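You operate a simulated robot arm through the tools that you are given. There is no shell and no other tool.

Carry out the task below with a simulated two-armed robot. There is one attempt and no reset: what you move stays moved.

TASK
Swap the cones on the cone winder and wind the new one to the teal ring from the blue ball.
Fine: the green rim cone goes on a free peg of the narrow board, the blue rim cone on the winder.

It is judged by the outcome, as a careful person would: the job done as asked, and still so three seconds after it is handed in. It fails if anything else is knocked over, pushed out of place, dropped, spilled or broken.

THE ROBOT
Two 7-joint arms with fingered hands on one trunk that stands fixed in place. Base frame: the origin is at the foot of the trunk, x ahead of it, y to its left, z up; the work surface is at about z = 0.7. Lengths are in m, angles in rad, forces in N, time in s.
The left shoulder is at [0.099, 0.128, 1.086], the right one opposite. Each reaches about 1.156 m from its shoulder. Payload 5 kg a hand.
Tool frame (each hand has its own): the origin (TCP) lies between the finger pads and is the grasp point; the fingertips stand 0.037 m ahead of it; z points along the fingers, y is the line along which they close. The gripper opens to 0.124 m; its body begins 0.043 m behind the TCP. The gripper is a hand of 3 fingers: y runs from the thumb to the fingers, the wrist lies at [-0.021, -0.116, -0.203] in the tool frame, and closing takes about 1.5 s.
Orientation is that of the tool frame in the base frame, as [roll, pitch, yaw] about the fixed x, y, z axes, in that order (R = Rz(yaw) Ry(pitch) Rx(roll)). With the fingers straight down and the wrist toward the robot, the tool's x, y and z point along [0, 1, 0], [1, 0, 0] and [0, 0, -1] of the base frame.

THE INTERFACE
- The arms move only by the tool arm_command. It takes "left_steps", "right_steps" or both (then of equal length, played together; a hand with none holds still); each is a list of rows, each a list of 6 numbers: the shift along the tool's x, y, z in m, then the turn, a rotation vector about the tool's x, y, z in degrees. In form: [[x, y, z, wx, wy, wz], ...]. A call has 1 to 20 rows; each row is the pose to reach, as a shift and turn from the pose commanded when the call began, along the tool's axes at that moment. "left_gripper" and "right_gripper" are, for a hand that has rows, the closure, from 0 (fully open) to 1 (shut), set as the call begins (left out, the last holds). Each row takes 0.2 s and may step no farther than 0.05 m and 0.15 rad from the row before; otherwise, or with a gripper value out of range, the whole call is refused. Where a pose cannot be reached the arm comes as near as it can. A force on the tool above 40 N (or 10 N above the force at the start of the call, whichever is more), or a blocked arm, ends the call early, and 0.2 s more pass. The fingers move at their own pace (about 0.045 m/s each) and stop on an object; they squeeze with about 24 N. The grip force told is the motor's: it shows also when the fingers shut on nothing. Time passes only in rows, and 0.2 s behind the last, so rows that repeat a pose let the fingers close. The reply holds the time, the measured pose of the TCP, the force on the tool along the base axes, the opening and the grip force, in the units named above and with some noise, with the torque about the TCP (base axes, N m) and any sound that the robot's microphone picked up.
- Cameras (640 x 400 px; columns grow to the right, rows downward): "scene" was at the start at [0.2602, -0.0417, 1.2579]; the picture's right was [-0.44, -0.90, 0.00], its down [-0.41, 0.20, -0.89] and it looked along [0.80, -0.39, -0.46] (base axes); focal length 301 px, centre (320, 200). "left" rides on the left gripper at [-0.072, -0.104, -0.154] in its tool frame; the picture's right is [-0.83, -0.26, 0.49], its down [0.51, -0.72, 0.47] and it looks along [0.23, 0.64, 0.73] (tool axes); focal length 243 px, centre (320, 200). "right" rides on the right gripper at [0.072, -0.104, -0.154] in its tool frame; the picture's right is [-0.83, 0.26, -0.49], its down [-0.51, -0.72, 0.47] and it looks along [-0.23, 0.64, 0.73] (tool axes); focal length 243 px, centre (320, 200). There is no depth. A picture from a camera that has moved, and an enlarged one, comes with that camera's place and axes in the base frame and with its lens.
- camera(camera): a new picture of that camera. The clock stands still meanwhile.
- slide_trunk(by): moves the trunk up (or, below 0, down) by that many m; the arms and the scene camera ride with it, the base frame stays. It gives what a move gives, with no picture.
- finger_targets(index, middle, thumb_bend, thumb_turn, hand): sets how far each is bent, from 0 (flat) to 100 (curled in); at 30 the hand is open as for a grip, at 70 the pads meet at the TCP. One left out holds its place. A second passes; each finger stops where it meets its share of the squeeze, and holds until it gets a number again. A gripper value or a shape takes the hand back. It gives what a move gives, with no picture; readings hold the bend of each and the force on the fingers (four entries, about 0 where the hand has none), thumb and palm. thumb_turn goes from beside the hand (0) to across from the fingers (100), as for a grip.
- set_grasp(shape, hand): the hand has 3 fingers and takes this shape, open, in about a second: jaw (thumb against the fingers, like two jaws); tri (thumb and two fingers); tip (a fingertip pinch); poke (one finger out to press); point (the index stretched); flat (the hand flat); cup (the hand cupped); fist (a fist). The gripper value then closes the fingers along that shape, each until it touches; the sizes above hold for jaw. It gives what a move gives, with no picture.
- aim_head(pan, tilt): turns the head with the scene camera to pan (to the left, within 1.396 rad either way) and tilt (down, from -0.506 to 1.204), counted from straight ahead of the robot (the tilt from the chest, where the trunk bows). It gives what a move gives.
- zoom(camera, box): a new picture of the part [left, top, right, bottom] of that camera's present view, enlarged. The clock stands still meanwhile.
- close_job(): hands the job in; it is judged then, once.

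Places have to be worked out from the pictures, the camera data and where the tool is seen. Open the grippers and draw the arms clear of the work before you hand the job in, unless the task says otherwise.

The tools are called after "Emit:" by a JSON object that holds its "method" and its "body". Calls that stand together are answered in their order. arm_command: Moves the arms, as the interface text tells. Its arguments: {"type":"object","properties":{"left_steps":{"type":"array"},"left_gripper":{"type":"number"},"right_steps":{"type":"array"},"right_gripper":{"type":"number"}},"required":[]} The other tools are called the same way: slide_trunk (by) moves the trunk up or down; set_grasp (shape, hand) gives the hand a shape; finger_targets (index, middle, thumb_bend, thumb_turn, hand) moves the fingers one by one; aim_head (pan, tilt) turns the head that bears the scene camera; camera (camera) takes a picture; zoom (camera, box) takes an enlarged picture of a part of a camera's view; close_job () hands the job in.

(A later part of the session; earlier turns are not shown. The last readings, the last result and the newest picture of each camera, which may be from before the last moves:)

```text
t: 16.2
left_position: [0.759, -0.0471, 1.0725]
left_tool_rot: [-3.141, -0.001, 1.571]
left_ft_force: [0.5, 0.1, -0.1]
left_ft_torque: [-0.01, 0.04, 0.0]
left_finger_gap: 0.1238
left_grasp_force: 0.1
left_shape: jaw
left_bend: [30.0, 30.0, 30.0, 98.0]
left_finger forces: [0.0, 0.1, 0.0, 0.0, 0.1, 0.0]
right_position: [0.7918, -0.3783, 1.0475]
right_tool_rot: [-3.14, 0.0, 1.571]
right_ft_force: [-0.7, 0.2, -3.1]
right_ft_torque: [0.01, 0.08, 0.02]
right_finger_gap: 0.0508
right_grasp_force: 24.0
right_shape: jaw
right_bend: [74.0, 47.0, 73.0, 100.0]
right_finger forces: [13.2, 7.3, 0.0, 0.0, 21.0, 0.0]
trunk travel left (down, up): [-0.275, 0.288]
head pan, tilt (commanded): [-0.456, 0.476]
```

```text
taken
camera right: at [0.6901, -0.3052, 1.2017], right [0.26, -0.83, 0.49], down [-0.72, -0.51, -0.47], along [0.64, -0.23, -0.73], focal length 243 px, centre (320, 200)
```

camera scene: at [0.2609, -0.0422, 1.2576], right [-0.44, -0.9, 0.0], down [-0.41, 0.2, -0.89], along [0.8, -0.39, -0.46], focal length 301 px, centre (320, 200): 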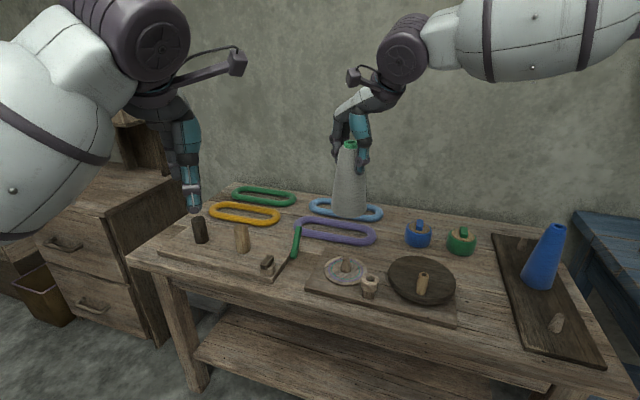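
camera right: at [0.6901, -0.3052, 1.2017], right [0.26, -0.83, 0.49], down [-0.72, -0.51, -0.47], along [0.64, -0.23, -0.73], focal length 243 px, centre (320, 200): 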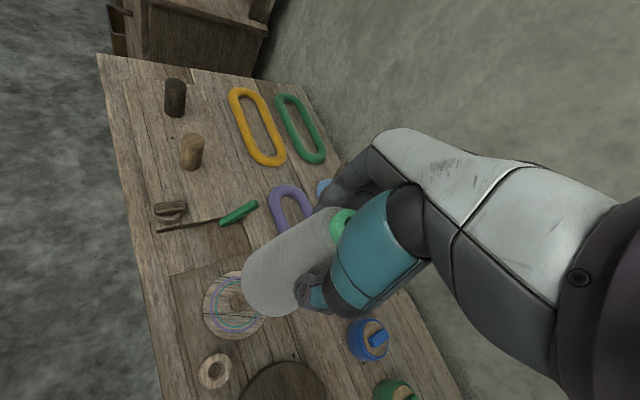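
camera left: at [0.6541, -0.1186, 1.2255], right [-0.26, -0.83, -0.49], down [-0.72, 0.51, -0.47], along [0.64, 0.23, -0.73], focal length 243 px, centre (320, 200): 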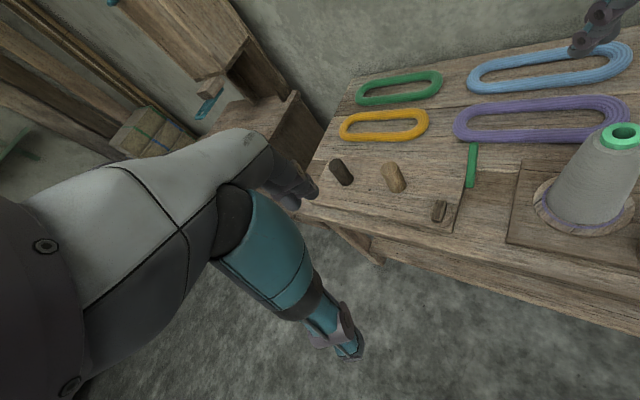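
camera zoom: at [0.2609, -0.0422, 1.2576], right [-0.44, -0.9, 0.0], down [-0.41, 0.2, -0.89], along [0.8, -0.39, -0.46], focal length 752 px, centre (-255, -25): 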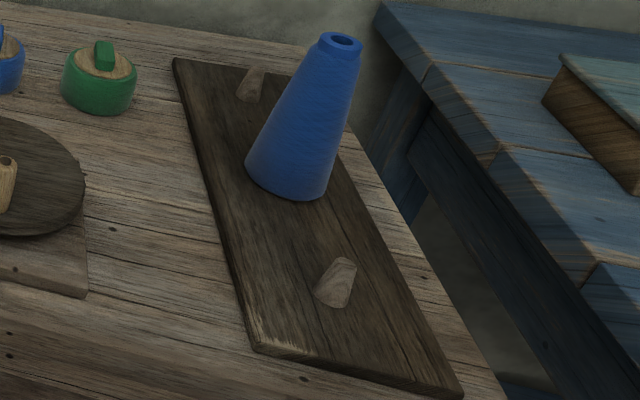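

The spindle is a tapered peg with the teal ring (r≈0.040) inside the purple one. I'll carry the green-rim cone at z≈1.05 to above the far free peg, which I estimate at about [0.648, -0.892].

Emit:
{"method": "arm_command", "body": {"right_steps": [[-0.0154, -0.0043, 0, 0, 0, 0], [-0.0512, -0.0142, 0, 0, 0, 0], [-0.0922, -0.0256, 0, 0, 0, 0], [-0.1382, -0.0383, 0, 0, 0, 0], [-0.1843, -0.0511, 0, 0, 0, 0], [-0.2304, -0.0639, 0, 0, 0, 0], [-0.2765, -0.0767, 0, 0, 0, 0], [-0.3226, -0.0895, 0, 0, 0, 0], [-0.3686, -0.1022, 0, 0, 0, 0], [-0.4096, -0.1136, 0, 0, 0, 0], [-0.4454, -0.1235, 0, 0, 0, 0], [-0.4762, -0.1321, 0, 0, 0, 0], [-0.4966, -0.1377, 0, 0, 0, 0], [-0.512, -0.142, 0, 0, 0, 0], [-0.512, -0.142, 0, 0, 0, 0]]}}

Emit:
{"method": "camera", "body": {"camera": "right"}}

Emit:
{"method": "camera", "body": {"camera": "scene"}}

```text
t: 19.4
left_position: [0.7594, -0.0442, 1.0733]
left_tool_rot: [-3.141, 0.0, 1.57]
left_ft_force: [-0.9, 0.5, 0.5]
left_ft_torque: [-0.02, 0.01, -0.01]
left_finger_gap: 0.1238
left_grasp_force: 0.1
left_shape: jaw
left_bend: [30.0, 30.0, 30.0, 98.0]
left_finger forces: [0.1, 0.1, 0.0, 0.1, 0.0, 0.0]
right_position: [0.6518, -0.8895, 1.0492]
right_tool_rot: [-3.141, -0.001, 1.569]
right_ft_force: [0.1, -0.4, -3.8]
right_ft_torque: [0.02, 0.03, 0.03]
right_finger_gap: 0.0508
right_grasp_force: 24.0
right_shape: jaw
right_bend: [74.0, 47.0, 73.0, 100.0]
right_finger forces: [13.3, 7.5, 0.0, 0.0, 21.0, 0.0]
trunk travel left (down, up): [-0.275, 0.288]
head pan, tilt (commanded): [-0.456, 0.476]
```

```text
taken
camera right: at [0.5473, -0.8172, 1.2026], right [0.26, -0.83, 0.49], down [-0.72, -0.51, -0.47], along [0.64, -0.23, -0.73], focal length 243 px, centre (320, 200)
```

right: 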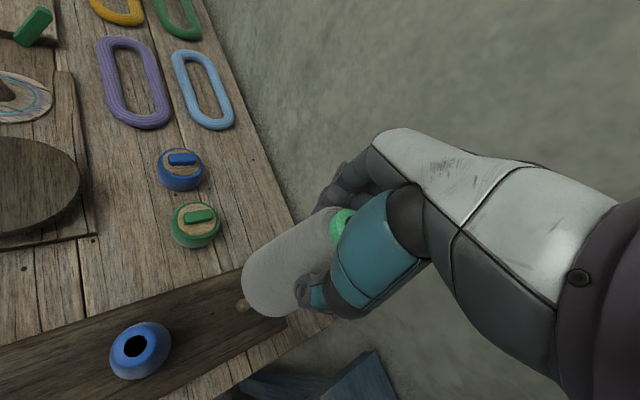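

```text
taken
camera scene: at [0.2605, -0.042, 1.2578], right [-0.44, -0.9, 0.0], down [-0.41, 0.2, -0.89], along [0.8, -0.39, -0.46], focal length 301 px, centre (320, 200)
```

scene: 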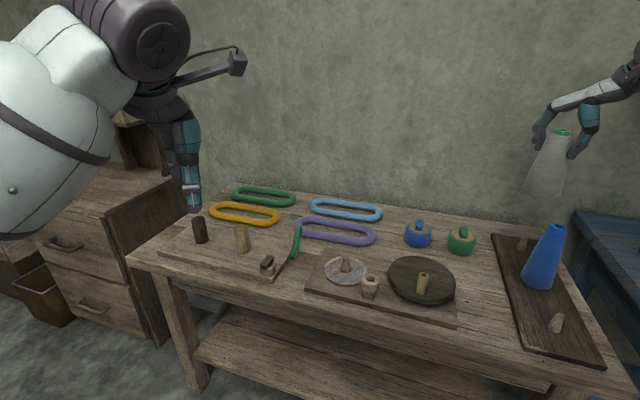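

The peg is visible just beside the cone in the hand camera. I'll zoom there and in the scene camera (panned for a better look) to refine the peg position.

Emit:
{"method": "zoom", "body": {"camera": "right", "box": [200, 240, 320, 340]}}

Emit:
{"method": "zoom", "body": {"camera": "scene", "box": [490, 220, 570, 270]}}

```text
4.00 times, centred on (260, 290) of right
camera zoom: at [0.5473, -0.8172, 1.2026], right [0.26, -0.83, 0.49], down [-0.72, -0.51, -0.47], along [0.64, -0.23, -0.73], focal length 970 px, centre (560, -160)
```

zoom: 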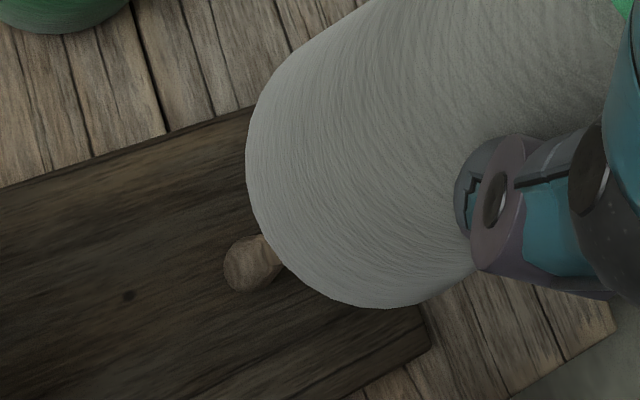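

```text
8.00 times, centred on (530, 245) of scene
camera zoom: at [0.2605, -0.042, 1.2578], right [-0.44, -0.9, 0.0], down [-0.41, 0.2, -0.89], along [0.8, -0.39, -0.46], focal length 2407 px, centre (-1360, -160)
```

zoom: 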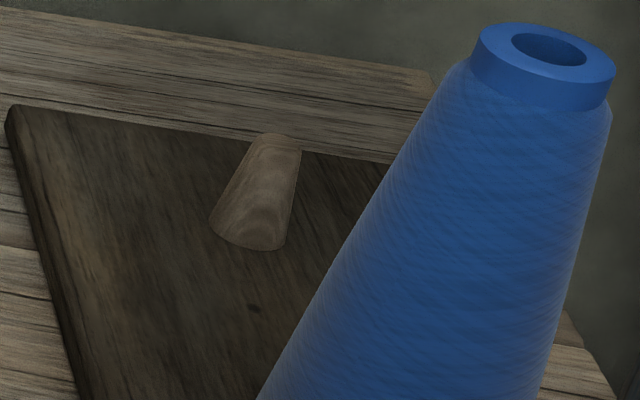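

The peg is at about [0.651, -0.898], base z≈0.72, top z≈0.758; the cone axis is within ~2 mm of the TCP. I'll correct laterally and descend until the cone base is just above the peg top.

Emit:
{"method": "arm_command", "body": {"right_steps": [[-0.0065, 0.001, 0.0, 0, 0, 0], [-0.0065, 0.001, 0.03, 0, 0, 0], [-0.0065, 0.001, 0.06, 0, 0, 0], [-0.0065, 0.001, 0.09, 0, 0, 0], [-0.0065, 0.001, 0.115, 0, 0, 0], [-0.0065, 0.001, 0.13, 0, 0, 0], [-0.0065, 0.001, 0.13, 0, 0, 0]]}}

Emit:
{"method": "zoom", "body": {"camera": "scene", "box": [490, 150, 610, 300]}}

Emit:
{"method": "zoom", "body": {"camera": "right", "box": [140, 200, 360, 400]}}

```text
t: 21.0
left_position: [0.7584, -0.0452, 1.0732]
left_tool_rot: [-3.141, -0.001, 1.57]
left_ft_force: [-0.6, -0.1, 0.2]
left_ft_torque: [0.0, 0.02, 0.02]
left_finger_gap: 0.1236
left_grasp_force: 0.1
left_shape: jaw
left_bend: [30.0, 30.0, 30.0, 98.0]
left_finger forces: [0.1, 0.0, 0.0, 0.1, 0.1, 0.0]
right_position: [0.6521, -0.8961, 0.9167]
right_tool_rot: [3.141, 0.0, 1.572]
right_ft_force: [0.5, -0.4, -3.2]
right_ft_torque: [-0.01, -0.02, 0.03]
right_finger_gap: 0.0505
right_grasp_force: 23.8
right_shape: jaw
right_bend: [74.0, 47.0, 73.0, 100.0]
right_finger forces: [13.3, 7.6, 0.1, 0.0, 20.7, 0.0]
trunk travel left (down, up): [-0.275, 0.288]
head pan, tilt (commanded): [-0.456, 0.476]
```

```text
2.67 times, centred on (550, 225) of scene
camera zoom: at [0.2603, -0.042, 1.2578], right [-0.44, -0.9, 0.0], down [-0.41, 0.2, -0.89], along [0.8, -0.39, -0.46], focal length 802 px, centre (-293, 133)
```

zoom: 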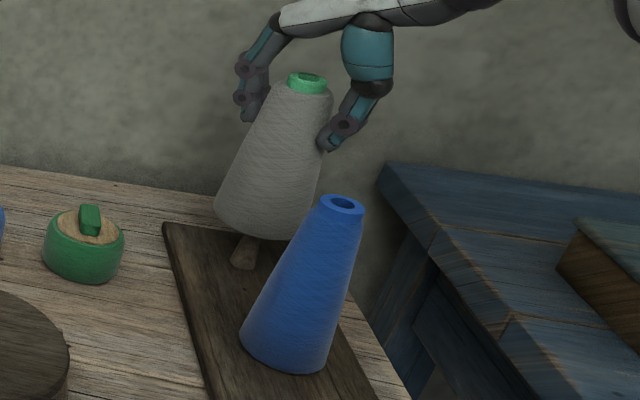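

```text
2.00 times, centred on (250, 300) of right
camera zoom: at [0.5478, -0.8236, 1.0712], right [0.26, -0.83, 0.49], down [-0.72, -0.51, -0.47], along [0.64, -0.23, -0.73], focal length 485 px, centre (460, 0)
```

zoom: 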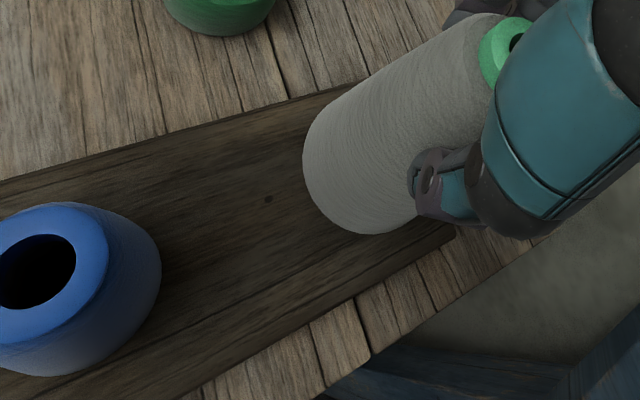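

Cone base appears centred over the peg in both views. I'll descend slowly in 1 cm rows toward seating (expected at TCP z≈0.87).

Emit:
{"method": "arm_command", "body": {"right_steps": [[0, 0, 0.01, 0, 0, 0], [0, 0, 0.02, 0, 0, 0], [0, 0, 0.03, 0, 0, 0], [0, 0, 0.036, 0, 0, 0], [0, 0, 0.04, 0, 0, 0], [0, 0, 0.04, 0, 0, 0]]}}

Emit:
{"method": "zoom", "body": {"camera": "scene", "box": [490, 170, 610, 300]}}

Emit:
{"method": "zoom", "body": {"camera": "right", "box": [140, 200, 360, 400]}}

```text
t: 22.4
left_position: [0.7586, -0.0446, 1.0738]
left_tool_rot: [-3.14, -0.002, 1.571]
left_ft_force: [-0.2, -0.4, 0.5]
left_ft_torque: [-0.01, 0.0, 0.01]
left_finger_gap: 0.1237
left_grasp_force: 0.1
left_shape: jaw
left_bend: [30.0, 30.0, 30.0, 98.0]
left_finger forces: [0.1, 0.0, 0.0, 0.1, 0.0, 0.0]
right_position: [0.6525, -0.8956, 0.8776]
right_tool_rot: [-3.141, 0.0, 1.572]
right_ft_force: [0.5, -0.3, -3.0]
right_ft_torque: [0.01, 0.01, 0.0]
right_finger_gap: 0.0508
right_grasp_force: 23.7
right_shape: jaw
right_bend: [74.0, 47.0, 73.0, 100.0]
right_finger forces: [13.4, 7.6, 0.1, 0.1, 20.9, 0.0]
trunk travel left (down, up): [-0.275, 0.288]
head pan, tilt (commanded): [-0.456, 0.476]
```

```text
3.08 times, centred on (550, 235) of scene
camera zoom: at [0.2604, -0.042, 1.2578], right [-0.44, -0.9, 0.0], down [-0.41, 0.2, -0.89], along [0.8, -0.39, -0.46], focal length 926 px, centre (-388, 92)
```

zoom: 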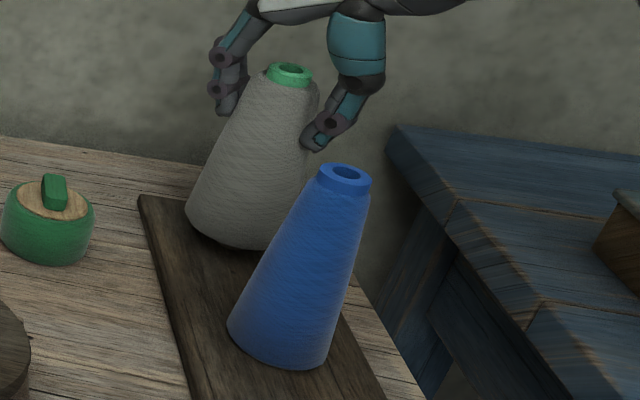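

```text
2.00 times, centred on (250, 300) of right
camera zoom: at [0.5481, -0.8239, 1.0322], right [0.26, -0.83, 0.49], down [-0.72, -0.51, -0.47], along [0.64, -0.23, -0.73], focal length 485 px, centre (460, 0)
```

zoom: 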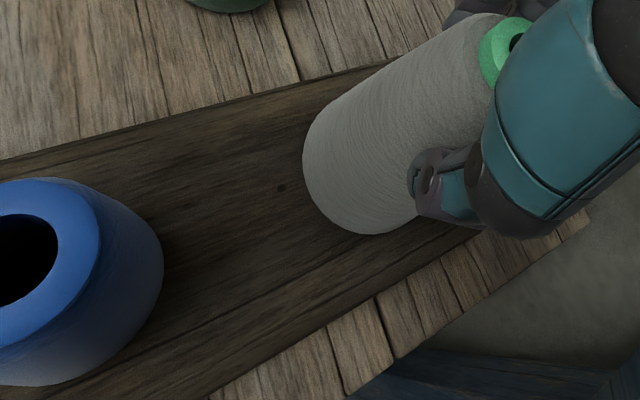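

No contact yet and the peg is inside the cone. I'll lower in 2 mm rows and watch the vertical force.

Emit:
{"method": "arm_command", "body": {"right_steps": [[0, 0, 0.002, 0, 0, 0], [0, 0, 0.004, 0, 0, 0], [0, 0, 0.006, 0, 0, 0], [0, 0, 0.006, 0, 0, 0]]}}

Emit:
{"method": "arm_command", "body": {"right_steps": [[0, 0, 0.002, 0, 0, 0], [0, 0, 0.003, 0, 0, 0], [0, 0, 0.003, 0, 0, 0]]}}

```text
t: 23.4
left_position: [0.7604, -0.0452, 1.0738]
left_tool_rot: [3.141, 0.001, 1.572]
left_ft_force: [0.0, -0.4, -0.1]
left_ft_torque: [-0.01, -0.01, -0.01]
left_finger_gap: 0.1235
left_grasp_force: 0.0
left_shape: jaw
left_bend: [30.0, 30.0, 30.0, 98.0]
left_finger forces: [0.0, 0.1, 0.1, 0.0, 0.1, 0.0]
right_position: [0.6512, -0.8961, 0.8731]
right_tool_rot: [3.141, 0.0, 1.572]
right_ft_force: [-0.1, 0.1, -2.7]
right_ft_torque: [0.01, 0.02, 0.01]
right_finger_gap: 0.0505
right_grasp_force: 23.6
right_shape: jaw
right_bend: [74.0, 47.0, 73.0, 100.0]
right_finger forces: [13.2, 7.6, 0.0, 0.0, 20.8, 0.1]
trunk travel left (down, up): [-0.275, 0.288]
head pan, tilt (commanded): [-0.456, 0.476]
```

```text
t: 24.2
left_position: [0.7588, -0.0456, 1.0736]
left_tool_rot: [-3.14, 0.001, 1.57]
left_ft_force: [-0.2, -0.7, -0.2]
left_ft_torque: [-0.03, -0.01, 0.03]
left_finger_gap: 0.1237
left_grasp_force: 0.0
left_shape: jaw
left_bend: [30.0, 30.0, 30.0, 98.0]
left_finger forces: [0.1, 0.0, 0.0, 0.0, 0.0, 0.1]
right_position: [0.6521, -0.8951, 0.8693]
right_tool_rot: [-3.141, 0.002, 1.571]
right_ft_force: [0.6, 0.0, -2.7]
right_ft_torque: [-0.01, 0.0, -0.01]
right_finger_gap: 0.0507
right_grasp_force: 24.0
right_shape: jaw
right_bend: [74.0, 47.0, 73.0, 100.0]
right_finger forces: [13.2, 7.7, 0.0, 0.1, 20.9, 0.0]
trunk travel left (down, up): [-0.275, 0.288]
head pan, tilt (commanded): [-0.456, 0.476]
```

Still free-hanging at z≈0.869; I'll continue a few millimetres and check the picture for the gap.

Emit:
{"method": "arm_command", "body": {"right_steps": [[0, 0, 0.002, 0, 0, 0], [0, 0, 0.004, 0, 0, 0], [0, 0, 0.004, 0, 0, 0]]}}

Emit:
{"method": "zoom", "body": {"camera": "scene", "box": [505, 215, 565, 265]}}

```text
t: 25.0
left_position: [0.7587, -0.0457, 1.0733]
left_tool_rot: [-3.141, 0.0, 1.571]
left_ft_force: [-0.1, 0.4, 0.7]
left_ft_torque: [0.01, 0.04, -0.01]
left_finger_gap: 0.1237
left_grasp_force: 0.0
left_shape: jaw
left_bend: [30.0, 30.0, 30.0, 98.0]
left_finger forces: [0.0, 0.0, 0.0, 0.0, 0.0, 0.1]
right_position: [0.6516, -0.8955, 0.8659]
right_tool_rot: [-3.14, 0.0, 1.57]
right_ft_force: [-0.9, 0.3, -2.8]
right_ft_torque: [0.01, 0.04, -0.02]
right_finger_gap: 0.0506
right_grasp_force: 24.5
right_shape: jaw
right_bend: [74.0, 47.0, 73.0, 100.0]
right_finger forces: [13.3, 7.5, 0.1, 0.1, 20.7, 0.0]
trunk travel left (down, up): [-0.275, 0.288]
head pan, tilt (commanded): [-0.456, 0.476]
```

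```text
8.00 times, centred on (535, 240) of scene
camera zoom: at [0.2604, -0.042, 1.2578], right [-0.44, -0.9, 0.0], down [-0.41, 0.2, -0.89], along [0.8, -0.39, -0.46], focal length 2407 px, centre (-1400, -120)
```

zoom: 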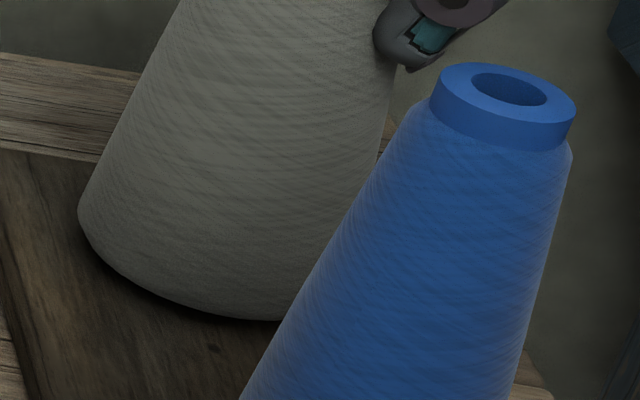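

A small shadow gap still shows under the cone. I'll continue down in small steps.

Emit:
{"method": "arm_command", "body": {"right_steps": [[0, 0, 0.002, 0, 0, 0], [0, 0, 0.004, 0, 0, 0], [0, 0, 0.004, 0, 0, 0]]}}

Emit:
{"method": "arm_command", "body": {"right_steps": [[0, 0, 0.002, 0, 0, 0], [0, 0, 0.003, 0, 0, 0], [0, 0, 0.003, 0, 0, 0]]}}

```text
t: 25.8
left_position: [0.7592, -0.0455, 1.0729]
left_tool_rot: [-3.141, 0.0, 1.571]
left_ft_force: [0.3, 0.4, -0.1]
left_ft_torque: [0.02, -0.01, 0.01]
left_finger_gap: 0.1238
left_grasp_force: 0.2
left_shape: jaw
left_bend: [30.0, 30.0, 30.0, 98.0]
left_finger forces: [0.0, 0.1, 0.1, 0.0, 0.0, 0.0]
right_position: [0.6519, -0.8953, 0.8606]
right_tool_rot: [-3.14, 0.001, 1.57]
right_ft_force: [0.0, -0.2, -3.2]
right_ft_torque: [0.0, 0.01, 0.0]
right_finger_gap: 0.0506
right_grasp_force: 23.6
right_shape: jaw
right_bend: [74.0, 47.0, 73.0, 100.0]
right_finger forces: [13.3, 7.6, 0.0, 0.0, 20.8, 0.0]
trunk travel left (down, up): [-0.275, 0.288]
head pan, tilt (commanded): [-0.456, 0.476]
```

```text
t: 26.6
left_position: [0.7577, -0.0443, 1.0744]
left_tool_rot: [-3.141, -0.001, 1.569]
left_ft_force: [0.7, 0.9, 0.1]
left_ft_torque: [0.01, 0.01, 0.0]
left_finger_gap: 0.1236
left_grasp_force: 0.1
left_shape: jaw
left_bend: [30.0, 30.0, 30.0, 98.0]
left_finger forces: [0.0, 0.0, 0.0, 0.0, 0.0, 0.0]
right_position: [0.6518, -0.8954, 0.8602]
right_tool_rot: [3.138, 0.0, 1.572]
right_ft_force: [-1.3, -2.6, 6.3]
right_ft_torque: [-0.03, -0.07, -0.02]
right_finger_gap: 0.0508
right_grasp_force: 23.8
right_shape: jaw
right_bend: [74.0, 48.0, 73.0, 100.0]
right_finger forces: [13.9, 8.6, 0.1, 0.0, 22.7, 0.0]
trunk travel left (down, up): [-0.275, 0.288]
head pan, tilt (commanded): [-0.456, 0.476]
```

Contact force of about 9 N appeared at z≈0.860. I'll check visually that the cone base is flat on the board before releasing.

Emit:
{"method": "zoom", "body": {"camera": "scene", "box": [505, 215, 565, 265]}}

Emit:
{"method": "zoom", "body": {"camera": "right", "box": [220, 240, 360, 340]}}

```text
8.00 times, centred on (535, 240) of scene
camera zoom: at [0.2596, -0.0412, 1.258], right [-0.44, -0.9, 0.0], down [-0.41, 0.2, -0.89], along [0.8, -0.39, -0.46], focal length 2407 px, centre (-1400, -120)
```

zoom: 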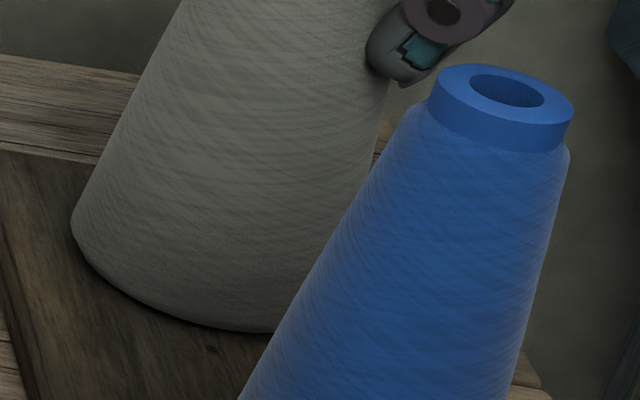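

```text
4.00 times, centred on (290, 290) of right
camera zoom: at [0.5479, -0.8228, 1.0135], right [0.26, -0.83, 0.49], down [-0.72, -0.51, -0.47], along [0.64, -0.23, -0.73], focal length 970 px, centre (440, -160)
```

zoom: 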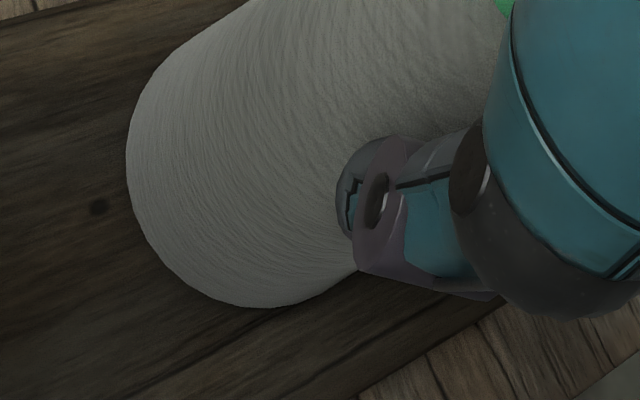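

The base looks flush with the board. I'll open the hand and hold still while the fingers clear.

Emit:
{"method": "arm_command", "body": {"right_steps": [[0, 0, -0.001, 0, 0, 0], [0, 0, -0.001, 0, 0, 0], [0, 0, -0.001, 0, 0, 0], [0, 0, -0.001, 0, 0, 0], [0, 0, -0.001, 0, 0, 0], [0, 0, -0.001, 0, 0, 0], [0, 0, -0.001, 0, 0, 0], [0, 0, -0.001, 0, 0, 0]], "right_gripper": 0}}

Emit:
{"method": "zoom", "body": {"camera": "scene", "box": [490, 170, 610, 300]}}

```text
t: 28.4
left_position: [0.7582, -0.0455, 1.0737]
left_tool_rot: [3.141, 0.001, 1.57]
left_ft_force: [-0.2, 0.1, -0.1]
left_ft_torque: [0.01, -0.02, 0.01]
left_finger_gap: 0.1234
left_grasp_force: 0.1
left_shape: jaw
left_bend: [30.0, 30.0, 30.0, 98.0]
left_finger forces: [0.1, 0.1, 0.1, 0.0, 0.0, 0.0]
right_position: [0.652, -0.8958, 0.8607]
right_tool_rot: [-3.141, -0.001, 1.57]
right_ft_force: [-0.7, -0.1, -0.2]
right_ft_torque: [0.0, -0.01, 0.01]
right_finger_gap: 0.1235
right_grasp_force: 0.2
right_shape: jaw
right_bend: [30.0, 30.0, 30.0, 98.0]
right_finger forces: [0.0, 0.1, 0.0, 0.1, 0.0, 0.0]
trunk travel left (down, up): [-0.275, 0.288]
head pan, tilt (commanded): [-0.456, 0.476]
```

```text
3.08 times, centred on (550, 235) of scene
camera zoom: at [0.2601, -0.0417, 1.2579], right [-0.44, -0.9, 0.0], down [-0.41, 0.2, -0.89], along [0.8, -0.39, -0.46], focal length 926 px, centre (-388, 92)
```

zoom: 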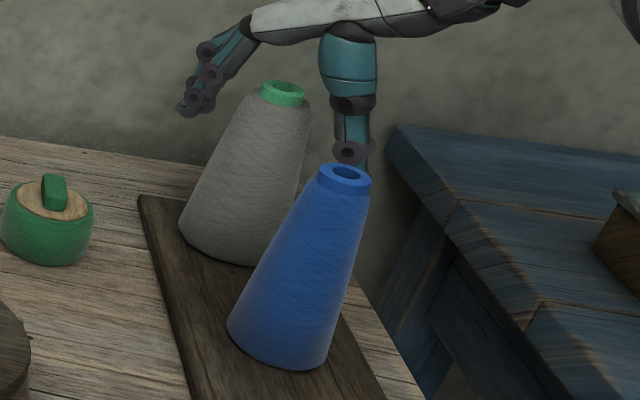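

The green-rim cone stands on its peg and the fingers are clear. I'll raise the hand straight up to z≈1.01 and take fresh views.

Emit:
{"method": "arm_command", "body": {"right_steps": [[0, 0, -0.03, 0, 0, 0], [0, 0, -0.06, 0, 0, 0], [0, 0, -0.1, 0, 0, 0], [0, 0, -0.14, 0, 0, 0], [0, 0, -0.16, 0, 0, 0], [0, 0, -0.16, 0, 0, 0]]}}

Emit:
{"method": "camera", "body": {"camera": "right"}}

Emit:
{"method": "camera", "body": {"camera": "scene"}}

Emit:
{"method": "zoom", "body": {"camera": "scene", "box": [490, 200, 610, 300]}}

```text
t: 29.8
left_position: [0.7597, -0.0446, 1.0727]
left_tool_rot: [3.141, 0.0, 1.571]
left_ft_force: [0.9, 0.4, -0.2]
left_ft_torque: [0.0, 0.02, -0.03]
left_finger_gap: 0.1238
left_grasp_force: 0.0
left_shape: jaw
left_bend: [30.0, 30.0, 30.0, 98.0]
left_finger forces: [0.1, 0.0, 0.0, 0.0, 0.0, 0.0]
right_position: [0.6511, -0.8962, 1.0207]
right_tool_rot: [-3.141, 0.0, 1.57]
right_ft_force: [-0.4, -0.4, 0.4]
right_ft_torque: [0.01, 0.02, 0.01]
right_finger_gap: 0.1237
right_grasp_force: 0.0
right_shape: jaw
right_bend: [30.0, 30.0, 30.0, 98.0]
right_finger forces: [0.0, 0.2, 0.1, 0.0, 0.0, 0.0]
trunk travel left (down, up): [-0.275, 0.288]
head pan, tilt (commanded): [-0.456, 0.476]
```

```text
taken
camera right: at [0.5474, -0.8236, 1.1738], right [0.26, -0.83, 0.49], down [-0.72, -0.51, -0.47], along [0.64, -0.23, -0.73], focal length 243 px, centre (320, 200)
```

right: 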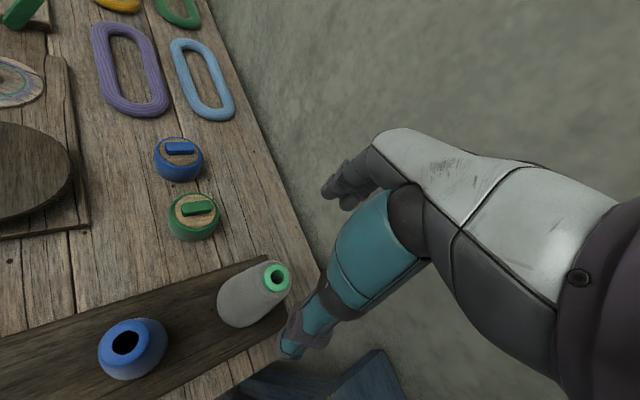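

```text
taken
camera scene: at [0.2602, -0.0417, 1.2578], right [-0.44, -0.9, 0.0], down [-0.41, 0.2, -0.89], along [0.8, -0.39, -0.46], focal length 301 px, centre (320, 200)
```

scene: 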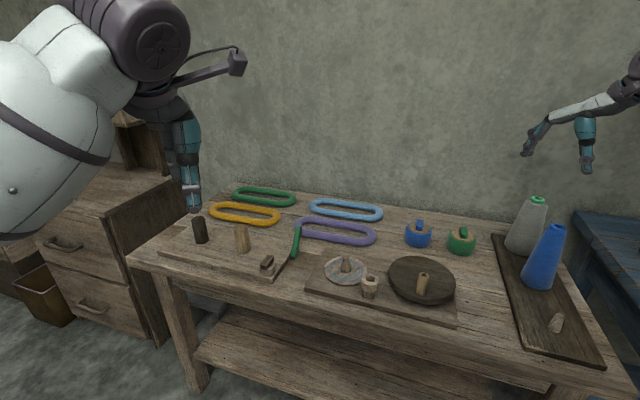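

```text
4.00 times, centred on (550, 250) of scene
camera zoom: at [0.2602, -0.0417, 1.2578], right [-0.44, -0.9, 0.0], down [-0.41, 0.2, -0.89], along [0.8, -0.39, -0.46], focal length 1204 px, centre (-600, 0)
```

zoom: 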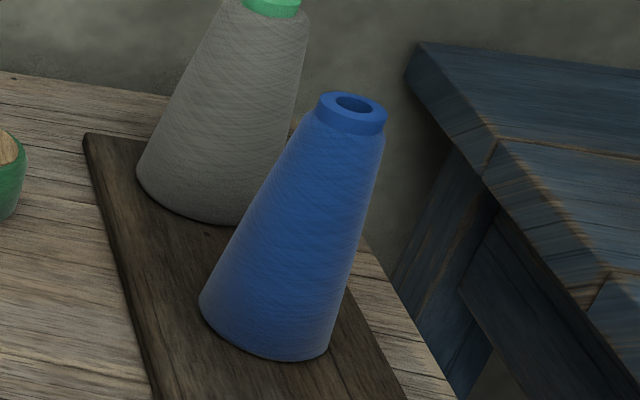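

I'll zoom into the hand view for the blue cone's rim to fix its position.

Emit:
{"method": "zoom", "body": {"camera": "right", "box": [80, 290, 200, 400]}}

Emit:
{"method": "zoom", "body": {"camera": "right", "box": [190, 240, 310, 340]}}

```text
3.64 times, centred on (140, 345) of right
camera zoom: at [0.5474, -0.8236, 1.1738], right [0.26, -0.83, 0.49], down [-0.72, -0.51, -0.47], along [0.64, -0.23, -0.73], focal length 882 px, centre (974, -327)
```

zoom: 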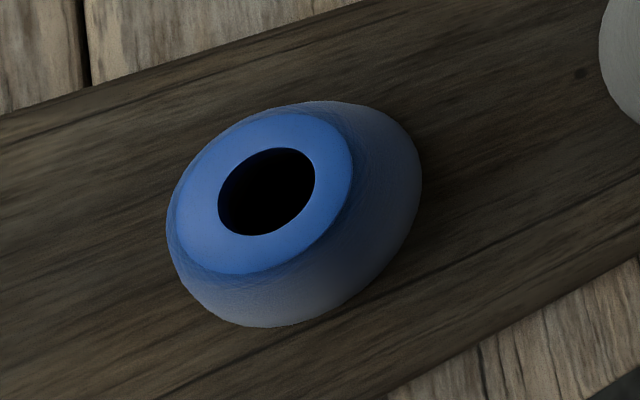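

```text
4.00 times, centred on (250, 290) of right
camera zoom: at [0.5474, -0.8236, 1.1738], right [0.26, -0.83, 0.49], down [-0.72, -0.51, -0.47], along [0.64, -0.23, -0.73], focal length 970 px, centre (600, -160)
```

zoom: 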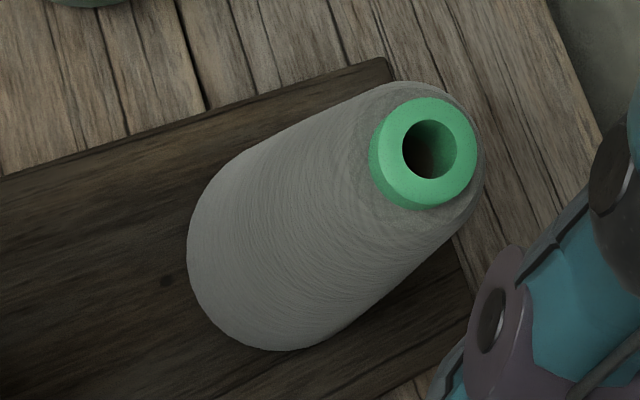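

Both views agree on the blue cone axis at ≈[0.548, -0.7945], rim top ≈0.886. I'll move over it at the present height, then check the alignment.

Emit:
{"method": "arm_command", "body": {"right_steps": [[0.025, -0.025, 0, 0, 0, 0], [0.05, -0.05, 0, 0, 0, 0], [0.075, -0.075, 0, 0, 0, 0], [0.0945, -0.095, 0, 0, 0, 0], [0.1017, -0.103, 0, 0, 0, 0], [0.1017, -0.103, 0, 0, 0, 0]]}}

Emit:
{"method": "camera", "body": {"camera": "right"}}

Emit:
{"method": "zoom", "body": {"camera": "scene", "box": [480, 130, 640, 300]}}

```text
t: 31.2
left_position: [0.7592, -0.0456, 1.0744]
left_tool_rot: [3.141, 0.001, 1.569]
left_ft_force: [1.2, 0.3, 0.4]
left_ft_torque: [0.03, -0.02, 0.02]
left_finger_gap: 0.1238
left_grasp_force: 0.1
left_shape: jaw
left_bend: [30.0, 30.0, 30.0, 98.0]
left_finger forces: [0.0, 0.1, 0.1, 0.1, 0.1, 0.0]
right_position: [0.5467, -0.7942, 1.0201]
right_tool_rot: [-3.141, 0.0, 1.572]
right_ft_force: [0.3, -0.2, -0.3]
right_ft_torque: [0.03, 0.02, 0.0]
right_finger_gap: 0.1236
right_grasp_force: 0.0
right_shape: jaw
right_bend: [30.0, 30.0, 30.0, 98.0]
right_finger forces: [0.0, 0.0, 0.0, 0.1, 0.0, 0.0]
trunk travel left (down, up): [-0.275, 0.288]
head pan, tilt (commanded): [-0.456, 0.476]
```

```text
taken
camera right: at [0.444, -0.7223, 1.1735], right [0.26, -0.83, 0.49], down [-0.72, -0.51, -0.47], along [0.64, -0.23, -0.73], focal length 243 px, centre (320, 200)
```

right: 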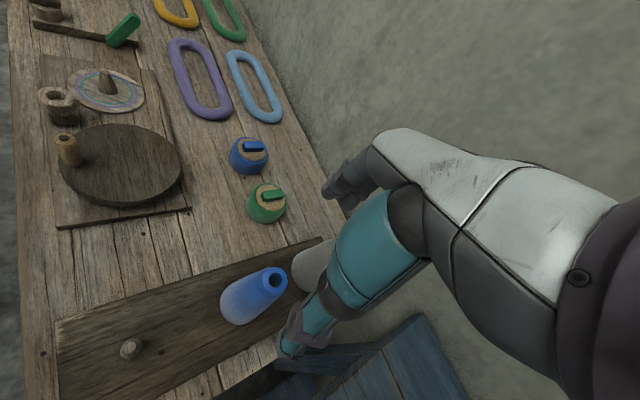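

```text
2.35 times, centred on (560, 215) of scene
camera zoom: at [0.26, -0.0418, 1.2579], right [-0.44, -0.9, 0.0], down [-0.41, 0.2, -0.89], along [0.8, -0.39, -0.46], focal length 708 px, centre (-245, 165)
```

zoom: 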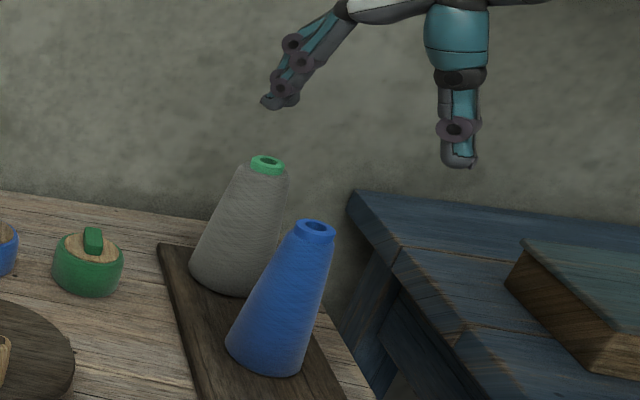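

Compared with the seated green cone's image position under the same hand offset (277, 278), the blue rim should appear there too. I'll zoom to measure it.

Emit:
{"method": "zoom", "body": {"camera": "right", "box": [210, 240, 330, 340]}}

```text
4.00 times, centred on (270, 290) of right
camera zoom: at [0.444, -0.7223, 1.1735], right [0.26, -0.83, 0.49], down [-0.72, -0.51, -0.47], along [0.64, -0.23, -0.73], focal length 970 px, centre (520, -160)
```

zoom: 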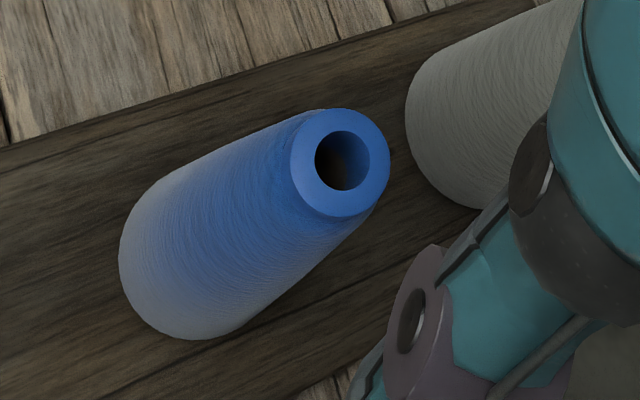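

Blue cone axis is about [0.545, -0.793] — 2 mm off the TCP. I'll correct that and descend to the grip height z≈0.861.

Emit:
{"method": "arm_command", "body": {"right_steps": [[0.001, -0.002, 0.03, 0, 0, 0], [0.001, -0.002, 0.065, 0, 0, 0], [0.001, -0.002, 0.1, 0, 0, 0], [0.001, -0.002, 0.13, 0, 0, 0], [0.001, -0.002, 0.15, 0, 0, 0], [0.001, -0.002, 0.158, 0, 0, 0], [0.001, -0.002, 0.158, 0, 0, 0]]}}

Emit:
{"method": "zoom", "body": {"camera": "scene", "box": [490, 170, 630, 300]}}

Emit:
{"method": "zoom", "body": {"camera": "right", "box": [200, 120, 420, 340]}}

```text
t: 32.8
left_position: [0.7592, -0.0455, 1.074]
left_tool_rot: [3.141, 0.0, 1.571]
left_ft_force: [0.0, -0.1, 0.3]
left_ft_torque: [-0.02, 0.01, -0.04]
left_finger_gap: 0.1239
left_grasp_force: 0.0
left_shape: jaw
left_bend: [30.0, 30.0, 30.0, 98.0]
left_finger forces: [0.0, 0.1, 0.0, 0.1, 0.0, 0.0]
right_position: [0.5461, -0.7927, 0.8621]
right_tool_rot: [-3.141, -0.001, 1.572]
right_ft_force: [0.3, 0.5, 1.1]
right_ft_torque: [-0.01, -0.02, -0.03]
right_finger_gap: 0.1237
right_grasp_force: 0.1
right_shape: jaw
right_bend: [30.0, 30.0, 30.0, 98.0]
right_finger forces: [0.1, 0.0, 0.0, 0.0, 0.1, 0.1]
trunk travel left (down, up): [-0.275, 0.288]
head pan, tilt (commanded): [-0.456, 0.476]
```

```text
3.08 times, centred on (560, 235) of scene
camera zoom: at [0.2601, -0.0416, 1.2579], right [-0.44, -0.9, 0.0], down [-0.41, 0.2, -0.89], along [0.8, -0.39, -0.46], focal length 926 px, centre (-418, 92)
```

zoom: 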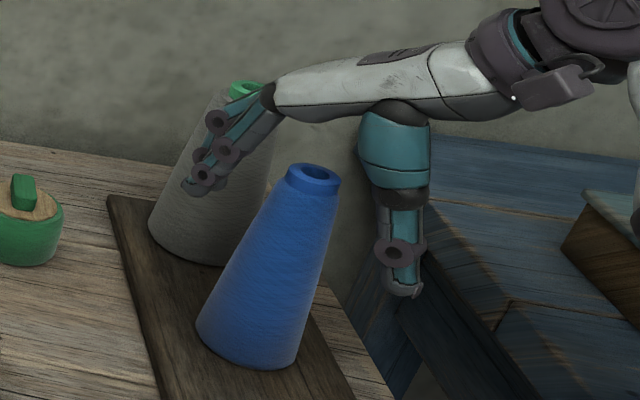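

```text
1.82 times, centred on (310, 230) of right
camera zoom: at [0.4429, -0.7206, 1.0157], right [0.26, -0.83, 0.49], down [-0.72, -0.51, -0.47], along [0.64, -0.23, -0.73], focal length 441 px, centre (338, 146)
```

zoom: 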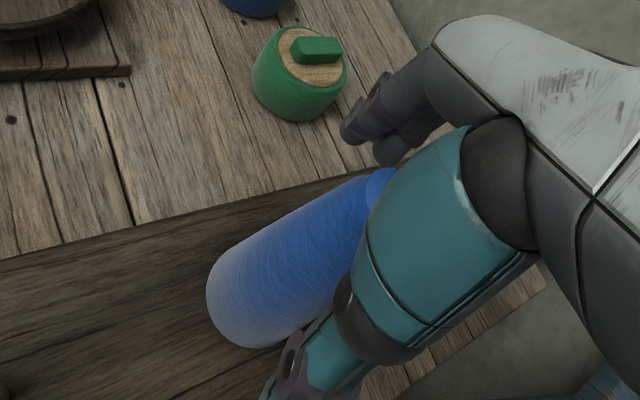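

Fingers and thumb straddle the blue cone with no contact. I'll close the gripper.

Emit:
{"method": "arm_command", "body": {"right_steps": [[0, 0, 0, 0, 0, 0], [0, 0, 0, 0, 0, 0], [0, 0, 0, 0, 0, 0], [0, 0, 0, 0, 0, 0], [0, 0, 0, 0, 0, 0], [0, 0, 0, 0, 0, 0], [0, 0, 0, 0, 0, 0], [0, 0, 0, 0, 0, 0]], "right_gripper": 1}}

Emit:
{"method": "zoom", "body": {"camera": "scene", "box": [490, 170, 630, 300]}}

```text
t: 34.6
left_position: [0.7588, -0.0453, 1.0742]
left_tool_rot: [-3.142, -0.001, 1.571]
left_ft_force: [-0.3, 0.5, -0.2]
left_ft_torque: [-0.01, 0.01, -0.01]
left_finger_gap: 0.1234
left_grasp_force: 0.0
left_shape: jaw
left_bend: [30.0, 30.0, 30.0, 98.0]
left_finger forces: [0.1, 0.1, 0.0, 0.0, 0.1, 0.0]
right_position: [0.5458, -0.7923, 0.8613]
right_tool_rot: [3.141, 0.0, 1.571]
right_ft_force: [0.3, -0.4, 0.0]
right_ft_torque: [-0.01, -0.01, 0.03]
right_finger_gap: 0.0412
right_grasp_force: 24.3
right_shape: jaw
right_bend: [74.0, 53.0, 73.0, 100.0]
right_finger forces: [13.6, 7.2, 0.1, 0.0, 21.0, 0.1]
trunk travel left (down, up): [-0.275, 0.288]
head pan, tilt (commanded): [-0.456, 0.476]
```

```text
3.08 times, centred on (560, 235) of scene
camera zoom: at [0.2602, -0.0417, 1.2578], right [-0.44, -0.9, 0.0], down [-0.41, 0.2, -0.89], along [0.8, -0.39, -0.46], focal length 926 px, centre (-418, 92)
```

zoom: 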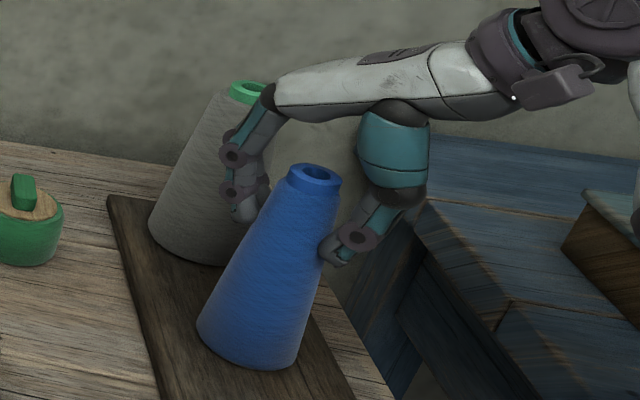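

Gripped (gap 0.041, 24 N). I'll lift 3 cm slowly and check.

Emit:
{"method": "arm_command", "body": {"right_steps": [[0, 0, -0.005, 0, 0, 0], [0, 0, -0.01, 0, 0, 0], [0, 0, -0.02, 0, 0, 0], [0, 0, -0.03, 0, 0, 0], [0, 0, -0.03, 0, 0, 0]]}}

Emit:
{"method": "zoom", "body": {"camera": "scene", "box": [490, 170, 630, 300]}}

```text
t: 35.8
left_position: [0.759, -0.0454, 1.0731]
left_tool_rot: [3.141, 0.0, 1.57]
left_ft_force: [-0.3, 0.5, 0.0]
left_ft_torque: [0.02, -0.04, -0.03]
left_finger_gap: 0.124
left_grasp_force: 0.1
left_shape: jaw
left_bend: [30.0, 30.0, 30.0, 98.0]
left_finger forces: [0.0, 0.0, 0.1, 0.0, 0.0, 0.1]
right_position: [0.5462, -0.7946, 0.8913]
right_tool_rot: [-3.141, -0.001, 1.571]
right_ft_force: [1.0, -0.8, -1.3]
right_ft_torque: [0.01, -0.01, 0.01]
right_finger_gap: 0.0413
right_grasp_force: 24.0
right_shape: jaw
right_bend: [74.0, 53.0, 73.0, 100.0]
right_finger forces: [13.4, 7.1, 0.1, 0.0, 21.0, 0.1]
trunk travel left (down, up): [-0.275, 0.288]
head pan, tilt (commanded): [-0.456, 0.476]
```

```text
3.08 times, centred on (560, 235) of scene
camera zoom: at [0.2603, -0.042, 1.2578], right [-0.44, -0.9, 0.0], down [-0.41, 0.2, -0.89], along [0.8, -0.39, -0.46], focal length 926 px, centre (-418, 92)
```

zoom: 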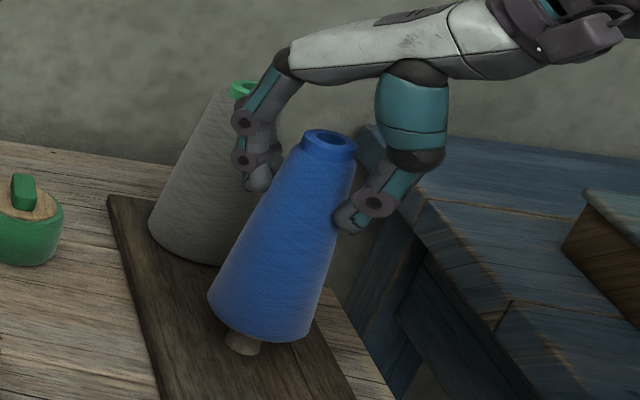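

Lifted off cleanly. I'll raise it to z≈1.04 before moving across.

Emit:
{"method": "arm_command", "body": {"right_steps": [[0, 0, -0.03, 0, 0, 0], [0, 0, -0.06, 0, 0, 0], [0, 0, -0.09, 0, 0, 0], [0, 0, -0.12, 0, 0, 0], [0, 0, -0.15, 0, 0, 0], [0, 0, -0.15, 0, 0, 0]]}}

Emit:
{"method": "arm_command", "body": {"right_steps": [[0.0125, 0.0074, 0, 0, 0, 0], [0.0418, 0.0246, 0, 0, 0, 0], [0.0793, 0.0467, 0, 0, 0, 0], [0.117, 0.069, 0, 0, 0, 0], [0.1545, 0.091, 0, 0, 0, 0], [0.192, 0.1132, 0, 0, 0, 0], [0.2297, 0.1353, 0, 0, 0, 0], [0.2672, 0.1574, 0, 0, 0, 0], [0.3049, 0.1796, 0, 0, 0, 0], [0.3383, 0.1993, 0, 0, 0, 0], [0.3675, 0.2165, 0, 0, 0, 0], [0.3926, 0.2313, 0, 0, 0, 0], [0.4093, 0.2411, 0, 0, 0, 0], [0.4175, 0.246, 0, 0, 0, 0], [0.4175, 0.246, 0, 0, 0, 0]]}}

Emit:
{"method": "zoom", "body": {"camera": "scene", "box": [290, 120, 430, 300]}}

Emit:
{"method": "camera", "body": {"camera": "right"}}

Emit:
{"method": "zoom", "body": {"camera": "left", "box": [480, 0, 640, 250]}}

```text
t: 37.2
left_position: [0.7592, -0.0465, 1.0739]
left_tool_rot: [3.141, 0.0, 1.57]
left_ft_force: [-0.4, -0.5, 0.7]
left_ft_torque: [-0.02, 0.02, 0.01]
left_finger_gap: 0.1234
left_grasp_force: 0.0
left_shape: jaw
left_bend: [30.0, 30.0, 30.0, 98.0]
left_finger forces: [0.0, 0.2, 0.0, 0.0, 0.0, 0.0]
right_position: [0.5463, -0.7942, 1.0402]
right_tool_rot: [-3.141, 0.0, 1.571]
right_ft_force: [-0.6, 0.1, -1.8]
right_ft_torque: [0.0, -0.05, -0.02]
right_finger_gap: 0.0414
right_grasp_force: 24.0
right_shape: jaw
right_bend: [74.0, 53.0, 73.0, 100.0]
right_finger forces: [13.4, 7.1, 0.0, 0.0, 21.0, 0.0]
trunk travel left (down, up): [-0.275, 0.288]
head pan, tilt (commanded): [-0.456, 0.476]
```

```text
t: 40.4
left_position: [0.759, -0.0453, 1.0739]
left_tool_rot: [3.14, 0.002, 1.571]
left_ft_force: [-0.9, 0.3, 0.7]
left_ft_torque: [0.01, -0.01, -0.01]
left_finger_gap: 0.1236
left_grasp_force: 0.0
left_shape: jaw
left_bend: [30.0, 30.0, 30.0, 98.0]
left_finger forces: [0.0, 0.1, 0.0, 0.0, 0.1, 0.1]
right_position: [0.7932, -0.3748, 1.0406]
right_tool_rot: [-3.141, 0.001, 1.569]
right_ft_force: [0.3, 0.2, -1.0]
right_ft_torque: [0.02, -0.03, 0.0]
right_finger_gap: 0.0409
right_grasp_force: 23.7
right_shape: jaw
right_bend: [74.0, 53.0, 73.0, 100.0]
right_finger forces: [13.6, 7.5, 0.0, 0.0, 21.0, 0.1]
trunk travel left (down, up): [-0.275, 0.288]
head pan, tilt (commanded): [-0.456, 0.476]
```

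```text
2.22 times, centred on (360, 210) of scene
camera zoom: at [0.2602, -0.0417, 1.2579], right [-0.44, -0.9, 0.0], down [-0.41, 0.2, -0.89], along [0.8, -0.39, -0.46], focal length 669 px, centre (231, 178)
```

zoom: 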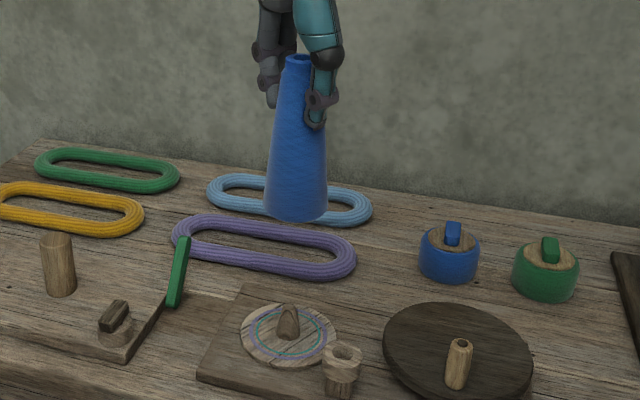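

```text
taken
camera right: at [0.6893, -0.3026, 1.1952], right [0.26, -0.83, 0.49], down [-0.72, -0.51, -0.47], along [0.64, -0.23, -0.73], focal length 243 px, centre (320, 200)
```

right: 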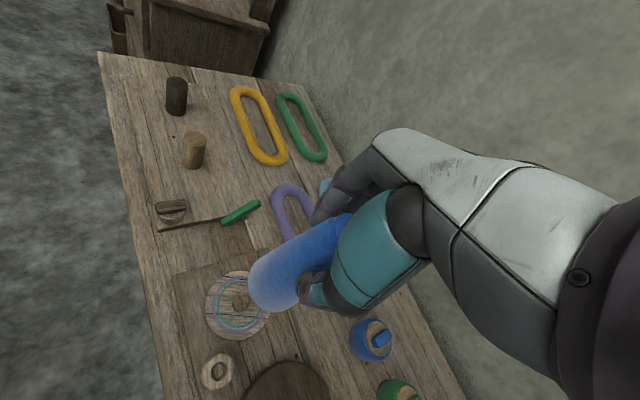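

```text
1.60 times, centred on (560, 125) of left
camera zoom: at [0.6539, -0.1171, 1.2258], right [-0.26, -0.83, -0.49], down [-0.72, 0.51, -0.47], along [0.64, 0.23, -0.73], focal length 388 px, centre (-64, 320)
```

zoom: 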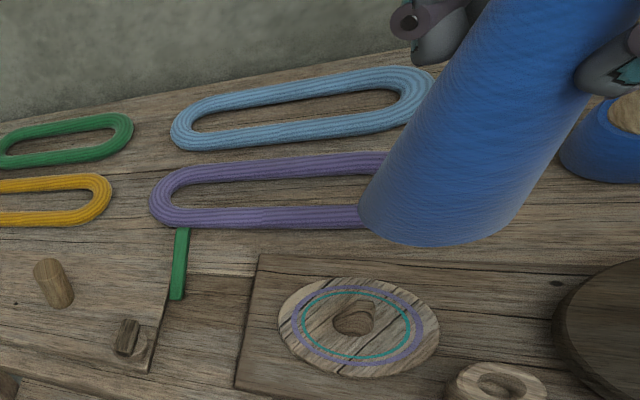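

I'll zoom on the spindle plate from all three cameras to fix its centre.

Emit:
{"method": "zoom", "body": {"camera": "scene", "box": [325, 240, 385, 285]}}

Emit:
{"method": "zoom", "body": {"camera": "right", "box": [190, 240, 310, 350]}}

Emit:
{"method": "zoom", "body": {"camera": "left", "box": [540, 160, 600, 240]}}

```text
8.89 times, centred on (355, 262) of scene
camera zoom: at [0.2602, -0.0417, 1.2579], right [-0.44, -0.9, 0.0], down [-0.41, 0.2, -0.89], along [0.8, -0.39, -0.46], focal length 2675 px, centre (9, -356)
```

zoom: 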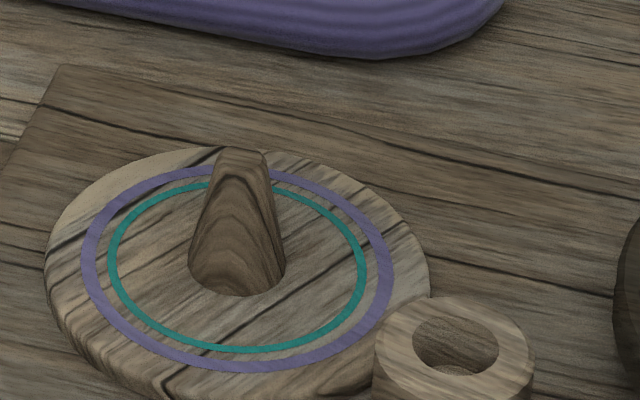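

```text
3.64 times, centred on (250, 295) of right
camera zoom: at [0.6893, -0.3026, 1.1952], right [0.26, -0.83, 0.49], down [-0.72, -0.51, -0.47], along [0.64, -0.23, -0.73], focal length 882 px, centre (574, -146)
```

zoom: 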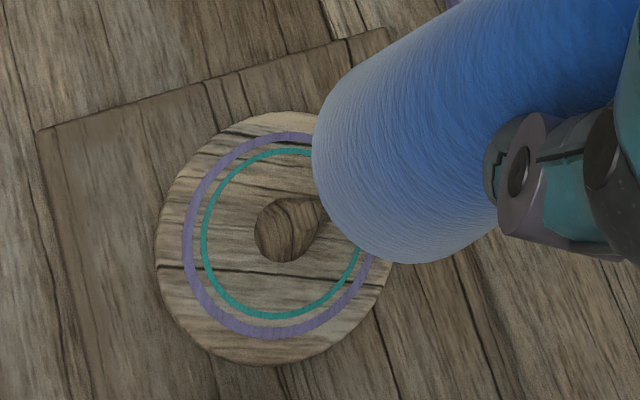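

```text
5.00 times, centred on (570, 200) of left
camera zoom: at [0.6539, -0.1171, 1.2258], right [-0.26, -0.83, -0.49], down [-0.72, 0.51, -0.47], along [0.64, 0.23, -0.73], focal length 1213 px, centre (-930, 200)
```

zoom: 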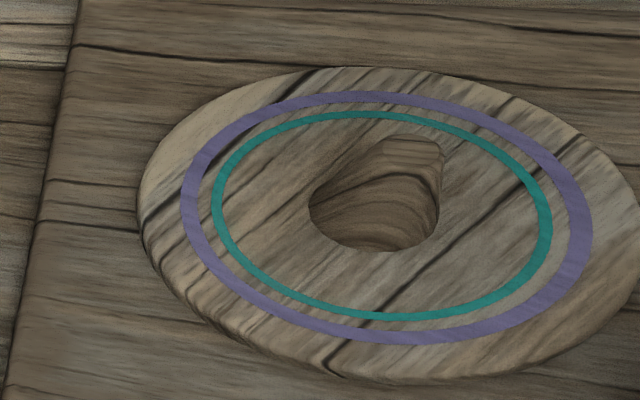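

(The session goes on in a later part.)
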